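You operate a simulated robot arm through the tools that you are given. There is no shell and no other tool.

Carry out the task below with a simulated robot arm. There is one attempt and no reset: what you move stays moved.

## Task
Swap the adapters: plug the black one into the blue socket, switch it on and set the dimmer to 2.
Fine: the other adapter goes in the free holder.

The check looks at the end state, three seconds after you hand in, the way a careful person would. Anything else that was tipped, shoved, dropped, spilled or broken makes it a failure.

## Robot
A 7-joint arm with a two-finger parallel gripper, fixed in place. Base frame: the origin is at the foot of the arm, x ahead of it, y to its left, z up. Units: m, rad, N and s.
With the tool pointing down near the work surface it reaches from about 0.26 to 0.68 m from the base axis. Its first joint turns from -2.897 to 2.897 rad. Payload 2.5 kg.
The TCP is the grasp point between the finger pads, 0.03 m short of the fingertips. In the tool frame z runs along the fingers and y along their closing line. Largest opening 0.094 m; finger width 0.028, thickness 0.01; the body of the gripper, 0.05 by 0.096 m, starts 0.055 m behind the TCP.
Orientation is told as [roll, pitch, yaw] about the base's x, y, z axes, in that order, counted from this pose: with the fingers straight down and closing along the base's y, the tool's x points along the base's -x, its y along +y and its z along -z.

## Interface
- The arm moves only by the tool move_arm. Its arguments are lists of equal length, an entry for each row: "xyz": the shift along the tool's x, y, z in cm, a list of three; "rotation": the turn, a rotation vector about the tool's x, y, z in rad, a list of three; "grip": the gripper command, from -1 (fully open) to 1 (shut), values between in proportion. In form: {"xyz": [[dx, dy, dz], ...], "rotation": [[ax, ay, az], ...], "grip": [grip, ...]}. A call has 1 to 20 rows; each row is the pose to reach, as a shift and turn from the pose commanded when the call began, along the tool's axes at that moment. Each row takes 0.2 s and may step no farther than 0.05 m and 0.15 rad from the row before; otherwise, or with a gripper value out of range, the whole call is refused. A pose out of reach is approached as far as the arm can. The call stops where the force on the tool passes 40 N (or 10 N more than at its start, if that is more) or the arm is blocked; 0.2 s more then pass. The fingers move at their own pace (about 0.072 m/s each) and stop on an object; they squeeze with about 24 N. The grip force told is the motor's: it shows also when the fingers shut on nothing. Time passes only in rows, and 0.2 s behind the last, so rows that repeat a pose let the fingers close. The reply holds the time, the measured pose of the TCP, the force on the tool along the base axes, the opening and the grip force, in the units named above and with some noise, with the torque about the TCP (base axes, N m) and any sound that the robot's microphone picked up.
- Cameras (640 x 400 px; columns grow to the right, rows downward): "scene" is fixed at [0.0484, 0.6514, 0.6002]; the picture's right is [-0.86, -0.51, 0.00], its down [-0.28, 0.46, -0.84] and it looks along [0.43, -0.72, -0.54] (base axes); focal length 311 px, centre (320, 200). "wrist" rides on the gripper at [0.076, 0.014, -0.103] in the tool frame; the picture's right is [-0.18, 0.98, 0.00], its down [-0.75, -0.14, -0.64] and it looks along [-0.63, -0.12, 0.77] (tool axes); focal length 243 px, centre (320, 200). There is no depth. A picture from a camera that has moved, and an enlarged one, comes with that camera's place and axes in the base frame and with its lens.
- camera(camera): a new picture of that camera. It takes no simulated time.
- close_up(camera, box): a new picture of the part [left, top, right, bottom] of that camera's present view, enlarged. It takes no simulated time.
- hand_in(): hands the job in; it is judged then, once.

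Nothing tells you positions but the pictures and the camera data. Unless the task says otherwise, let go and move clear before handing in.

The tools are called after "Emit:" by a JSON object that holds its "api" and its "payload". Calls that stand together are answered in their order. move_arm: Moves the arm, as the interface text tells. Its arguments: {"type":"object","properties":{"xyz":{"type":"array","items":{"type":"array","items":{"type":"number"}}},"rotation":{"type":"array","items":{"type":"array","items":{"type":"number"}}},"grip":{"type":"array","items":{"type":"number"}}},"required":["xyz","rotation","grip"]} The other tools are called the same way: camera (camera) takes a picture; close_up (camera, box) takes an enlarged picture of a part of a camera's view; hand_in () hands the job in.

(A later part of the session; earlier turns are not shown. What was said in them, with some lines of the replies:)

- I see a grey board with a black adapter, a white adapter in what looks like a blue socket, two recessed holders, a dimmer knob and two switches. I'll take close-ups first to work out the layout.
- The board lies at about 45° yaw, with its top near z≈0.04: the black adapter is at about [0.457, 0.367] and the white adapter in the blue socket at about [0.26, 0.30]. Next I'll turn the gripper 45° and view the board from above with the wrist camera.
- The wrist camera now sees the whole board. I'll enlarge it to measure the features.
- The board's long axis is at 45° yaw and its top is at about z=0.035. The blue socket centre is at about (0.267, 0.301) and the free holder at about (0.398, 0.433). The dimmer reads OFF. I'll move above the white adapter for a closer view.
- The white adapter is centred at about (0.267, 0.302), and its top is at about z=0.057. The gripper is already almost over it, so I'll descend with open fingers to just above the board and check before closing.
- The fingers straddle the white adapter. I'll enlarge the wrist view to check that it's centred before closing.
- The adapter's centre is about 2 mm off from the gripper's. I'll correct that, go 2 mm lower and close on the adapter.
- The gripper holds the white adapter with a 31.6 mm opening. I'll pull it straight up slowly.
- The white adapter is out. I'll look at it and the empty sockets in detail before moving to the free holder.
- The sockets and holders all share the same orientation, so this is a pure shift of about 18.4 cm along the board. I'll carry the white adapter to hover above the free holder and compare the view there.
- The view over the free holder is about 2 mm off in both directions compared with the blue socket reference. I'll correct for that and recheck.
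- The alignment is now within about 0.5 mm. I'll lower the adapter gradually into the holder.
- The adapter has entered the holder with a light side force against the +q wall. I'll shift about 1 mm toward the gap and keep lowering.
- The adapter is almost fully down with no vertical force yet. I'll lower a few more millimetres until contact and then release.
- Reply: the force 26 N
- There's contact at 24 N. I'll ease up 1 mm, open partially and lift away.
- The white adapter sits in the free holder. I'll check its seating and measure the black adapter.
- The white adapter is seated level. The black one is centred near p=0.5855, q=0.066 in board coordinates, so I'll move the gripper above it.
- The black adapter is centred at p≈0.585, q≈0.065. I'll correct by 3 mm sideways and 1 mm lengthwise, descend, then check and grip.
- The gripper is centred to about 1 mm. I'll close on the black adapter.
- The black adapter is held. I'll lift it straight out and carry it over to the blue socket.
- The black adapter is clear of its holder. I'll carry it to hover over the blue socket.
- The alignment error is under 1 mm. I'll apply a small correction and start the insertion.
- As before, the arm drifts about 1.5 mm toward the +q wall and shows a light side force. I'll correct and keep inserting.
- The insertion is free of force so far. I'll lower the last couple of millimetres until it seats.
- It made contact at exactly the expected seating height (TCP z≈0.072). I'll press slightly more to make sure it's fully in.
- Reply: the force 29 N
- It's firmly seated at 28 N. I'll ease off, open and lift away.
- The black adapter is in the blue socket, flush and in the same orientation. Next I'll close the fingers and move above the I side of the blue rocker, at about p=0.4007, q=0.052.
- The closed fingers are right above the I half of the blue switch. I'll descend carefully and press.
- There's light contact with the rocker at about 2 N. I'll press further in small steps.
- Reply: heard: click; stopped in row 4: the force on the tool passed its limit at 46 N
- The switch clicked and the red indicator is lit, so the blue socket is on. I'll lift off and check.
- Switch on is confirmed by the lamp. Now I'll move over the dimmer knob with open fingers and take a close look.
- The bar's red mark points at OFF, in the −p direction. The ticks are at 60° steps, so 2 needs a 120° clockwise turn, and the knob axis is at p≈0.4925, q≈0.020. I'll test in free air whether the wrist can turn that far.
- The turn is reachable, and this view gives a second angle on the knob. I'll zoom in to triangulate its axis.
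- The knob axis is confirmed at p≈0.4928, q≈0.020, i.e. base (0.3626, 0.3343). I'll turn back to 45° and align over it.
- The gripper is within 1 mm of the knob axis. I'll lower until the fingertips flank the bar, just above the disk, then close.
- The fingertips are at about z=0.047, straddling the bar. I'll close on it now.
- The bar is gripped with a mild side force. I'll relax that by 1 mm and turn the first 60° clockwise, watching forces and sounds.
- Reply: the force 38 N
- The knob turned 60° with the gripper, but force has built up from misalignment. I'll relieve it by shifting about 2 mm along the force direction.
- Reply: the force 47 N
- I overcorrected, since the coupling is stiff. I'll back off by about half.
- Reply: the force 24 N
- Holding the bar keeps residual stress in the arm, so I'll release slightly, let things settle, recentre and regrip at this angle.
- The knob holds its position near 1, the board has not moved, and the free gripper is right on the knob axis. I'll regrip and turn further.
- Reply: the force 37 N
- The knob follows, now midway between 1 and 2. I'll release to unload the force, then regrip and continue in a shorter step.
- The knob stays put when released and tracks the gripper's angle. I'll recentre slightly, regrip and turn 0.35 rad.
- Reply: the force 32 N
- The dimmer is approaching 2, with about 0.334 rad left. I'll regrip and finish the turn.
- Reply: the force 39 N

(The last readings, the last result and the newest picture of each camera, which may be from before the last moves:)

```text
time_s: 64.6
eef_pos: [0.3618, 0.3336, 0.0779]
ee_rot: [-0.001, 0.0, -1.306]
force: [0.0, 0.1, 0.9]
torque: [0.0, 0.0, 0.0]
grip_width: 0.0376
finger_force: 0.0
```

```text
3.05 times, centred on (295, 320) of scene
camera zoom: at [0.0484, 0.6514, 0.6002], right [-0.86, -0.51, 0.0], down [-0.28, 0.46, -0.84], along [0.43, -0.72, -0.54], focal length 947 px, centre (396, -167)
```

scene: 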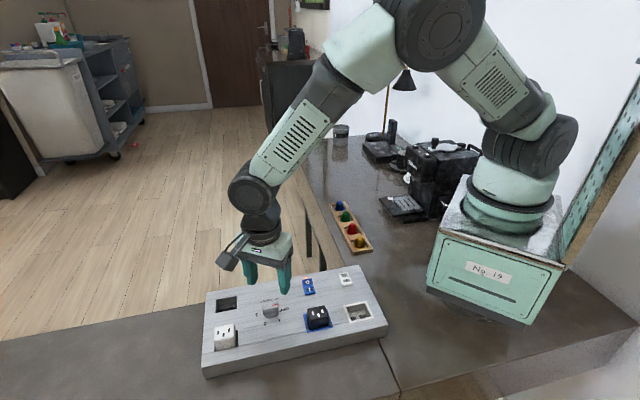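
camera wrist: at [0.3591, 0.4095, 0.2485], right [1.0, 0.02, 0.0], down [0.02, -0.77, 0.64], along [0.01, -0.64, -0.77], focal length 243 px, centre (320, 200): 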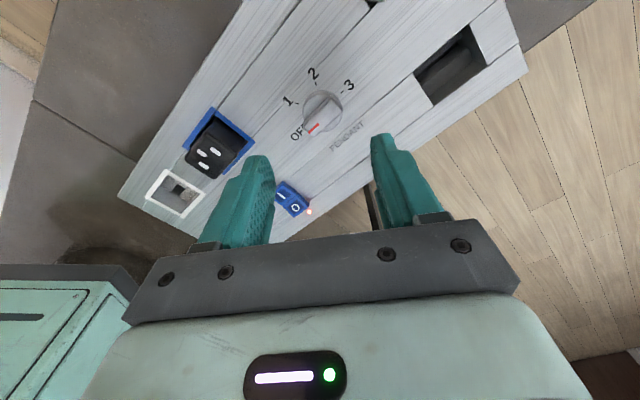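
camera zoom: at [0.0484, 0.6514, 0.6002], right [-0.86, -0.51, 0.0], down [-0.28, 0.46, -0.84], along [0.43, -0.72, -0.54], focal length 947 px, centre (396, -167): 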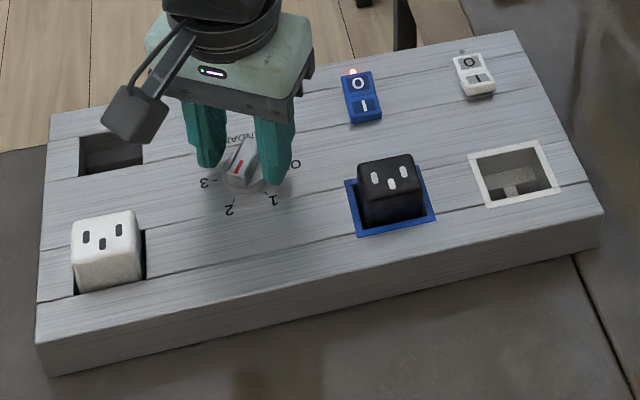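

The bar's red mark points straight at the 2 tick. I'll lift away with the fingers open and inspect everything.

Emit:
{"api": "move_arm", "payload": {"xyz": [[0, 0, -1], [0, 0, -3], [0, 0, -6], [0, 0, -10], [0, 0, -14], [0, 0, -14]], "rotation": [[0, 0, 0], [0, 0, 0], [0, 0, 0], [0, 0, 0], [0, 0, 0], [0, 0, 0]], "grip": [0.2, 0.2, 0.2, 0.2, 0.2, 0.2]}}

Emit:
{"api": "camera", "payload": {"camera": "wrist"}}

Emit:
{"api": "close_up", "payload": {"camera": "wrist", "box": [270, 30, 370, 110]}}

Emit:
{"api": "close_up", "payload": {"camera": "scene", "box": [240, 285, 304, 325]}}

Emit:
{"api": "close_up", "payload": {"camera": "scene", "box": [190, 255, 400, 386]}}

```text
time_s: 66.0
eef_pos: [0.3625, 0.3332, 0.2202]
ee_rot: [-0.001, -0.001, -1.307]
force: [0.6, 0.3, 0.2]
torque: [0.04, -0.03, -0.02]
grip_width: 0.0374
finger_force: 0.0
```

```text
taken
camera wrist: at [0.3573, 0.4115, 0.3226], right [1.0, 0.08, 0.0], down [0.06, -0.76, 0.64], along [0.05, -0.64, -0.77], focal length 243 px, centre (320, 200)
```

wrist: 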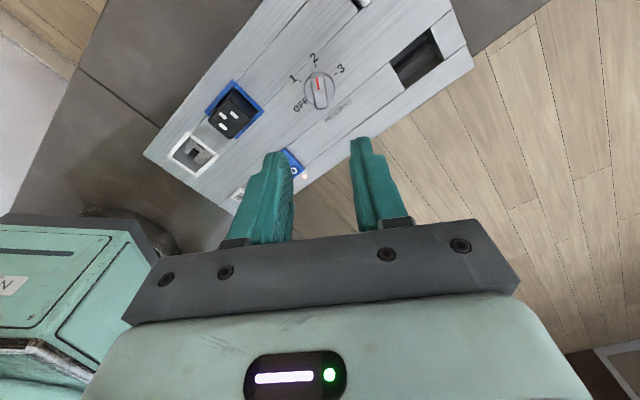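

```text
5.00 times, centred on (320, 70) of wrist
camera zoom: at [0.3573, 0.4115, 0.3226], right [1.0, 0.08, 0.0], down [0.06, -0.76, 0.64], along [0.05, -0.64, -0.77], focal length 1213 px, centre (320, 850)
```

zoom: 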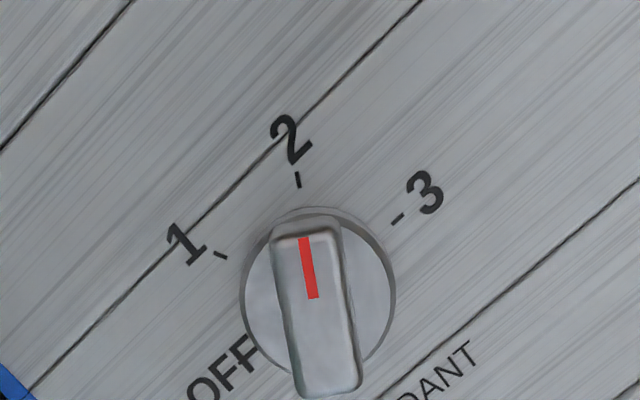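

```text
10.00 times, centred on (272, 305) of scene
camera zoom: at [0.0484, 0.6514, 0.6002], right [-0.86, -0.51, 0.0], down [-0.28, 0.46, -0.84], along [0.43, -0.72, -0.54], focal length 3108 px, centre (800, -850)
```

zoom: 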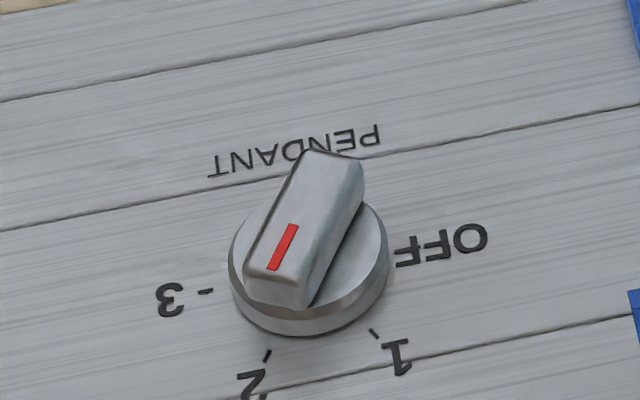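

```text
3.05 times, centred on (295, 320) of scene
camera zoom: at [0.0484, 0.6514, 0.6002], right [-0.86, -0.51, 0.0], down [-0.28, 0.46, -0.84], along [0.43, -0.72, -0.54], focal length 947 px, centre (396, -167)
```

zoom: 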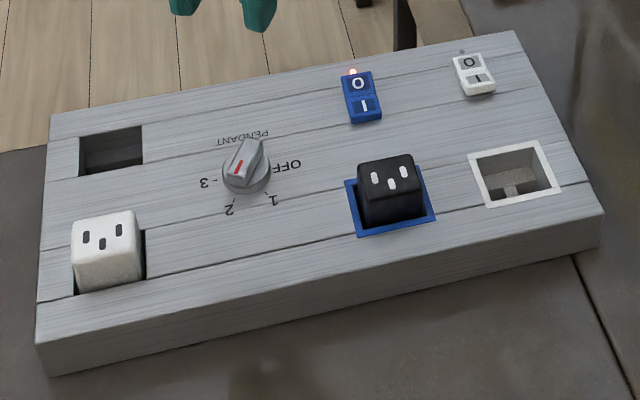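

The pointer direction measures about 104–105° against the 2 tick at 105°. The lamp is lit, the black adapter is in the blue socket, and the white one is in the free holder. I'll move the arm well clear and take a final look.

Emit:
{"api": "move_arm", "payload": {"xyz": [[0, 0, -4], [0, 0, -8], [0, 0, -12], [0, 0, -15], [0, 0, -15]], "rotation": [[0, 0, 0], [0, 0, 0], [0, 0, 0], [0, 0, 0], [0, 0, 0]], "grip": [-0.3, -0.3, -0.3, -0.3, -0.3]}}

Emit:
{"api": "camera", "payload": {"camera": "scene"}}

Emit:
{"api": "close_up", "payload": {"camera": "scene", "box": [280, 260, 390, 329]}}

Emit:
{"api": "close_up", "payload": {"camera": "scene", "box": [195, 285, 305, 354]}}

Emit:
{"api": "camera", "payload": {"camera": "wrist"}}

```text
time_s: 67.2
eef_pos: [0.3644, 0.3333, 0.3662]
ee_rot: [-0.001, 0.0, -1.309]
force: [0.1, 0.4, 0.0]
torque: [0.01, 0.03, -0.02]
grip_width: 0.0611
finger_force: 0.1
```

```text
taken
```

scene: 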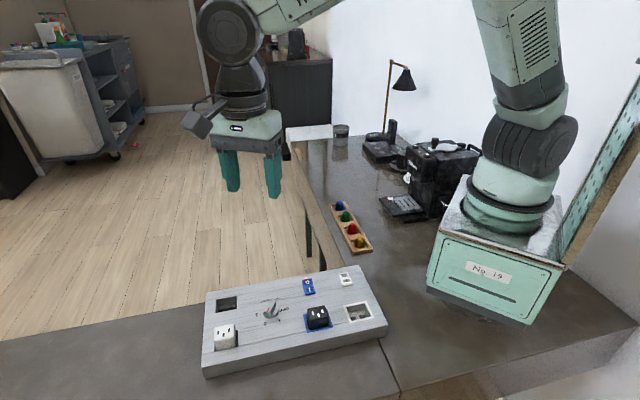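

```text
5.80 times, centred on (335, 294) of scene
camera zoom: at [0.0484, 0.6514, 0.6002], right [-0.86, -0.51, 0.0], down [-0.28, 0.46, -0.84], along [0.43, -0.72, -0.54], focal length 1802 px, centre (233, -348)
```

zoom: 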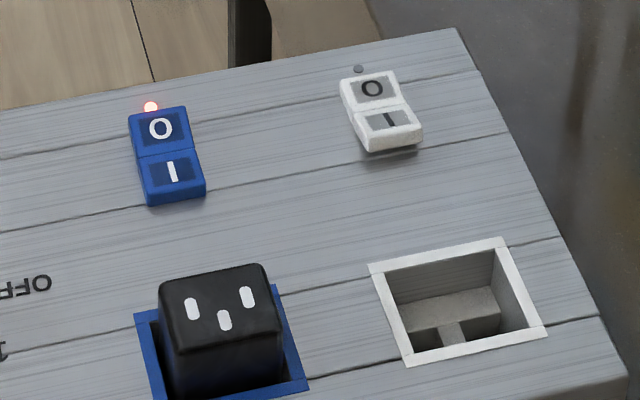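

```text
5.80 times, centred on (250, 320) of scene
camera zoom: at [0.0484, 0.6514, 0.6002], right [-0.86, -0.51, 0.0], down [-0.28, 0.46, -0.84], along [0.43, -0.72, -0.54], focal length 1802 px, centre (726, -493)
```

zoom: 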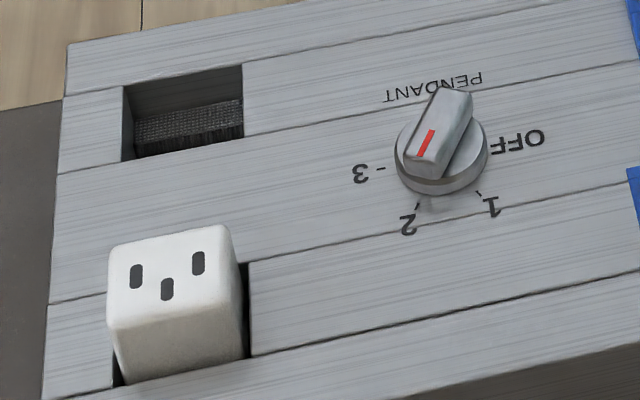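

```text
taken
camera wrist: at [0.3588, 0.4111, 0.4684], right [1.0, 0.08, 0.0], down [0.06, -0.76, 0.64], along [0.05, -0.64, -0.77], focal length 243 px, centre (320, 200)
```

wrist: 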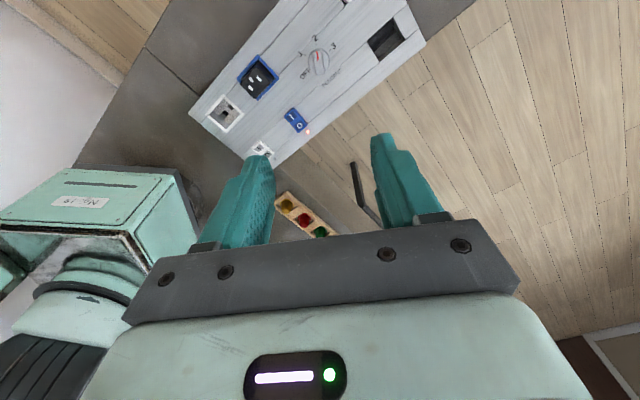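

Everything is in place: the black adapter is fully seated in the blue socket, whose switch is on with the lamp lit. The dimmer points at 2, the white adapter sits in the other holder, nothing else was moved, and the arm is clear. I'm handing in now.

Emit:
{"api": "hand_in", "payload": {}}

```text
The job is handed in.
```

The adapters are swapped and the job is handed in; I haven't seen the check's verdict.

- **Black adapter:** it is fully seated in the blue socket, in the same orientation the white one had.
- **Switch:** I pressed the I side of the blue switch. It clicked and its red lamp is lit.
- **Dimmer:** the pointer is on 2, about 1° from the tick by the camera measurement.
- **White adapter:** it sits level in the holder that was free.

In the last pictures the board and everything around it look undisturbed. The arm is open and well clear above the board.
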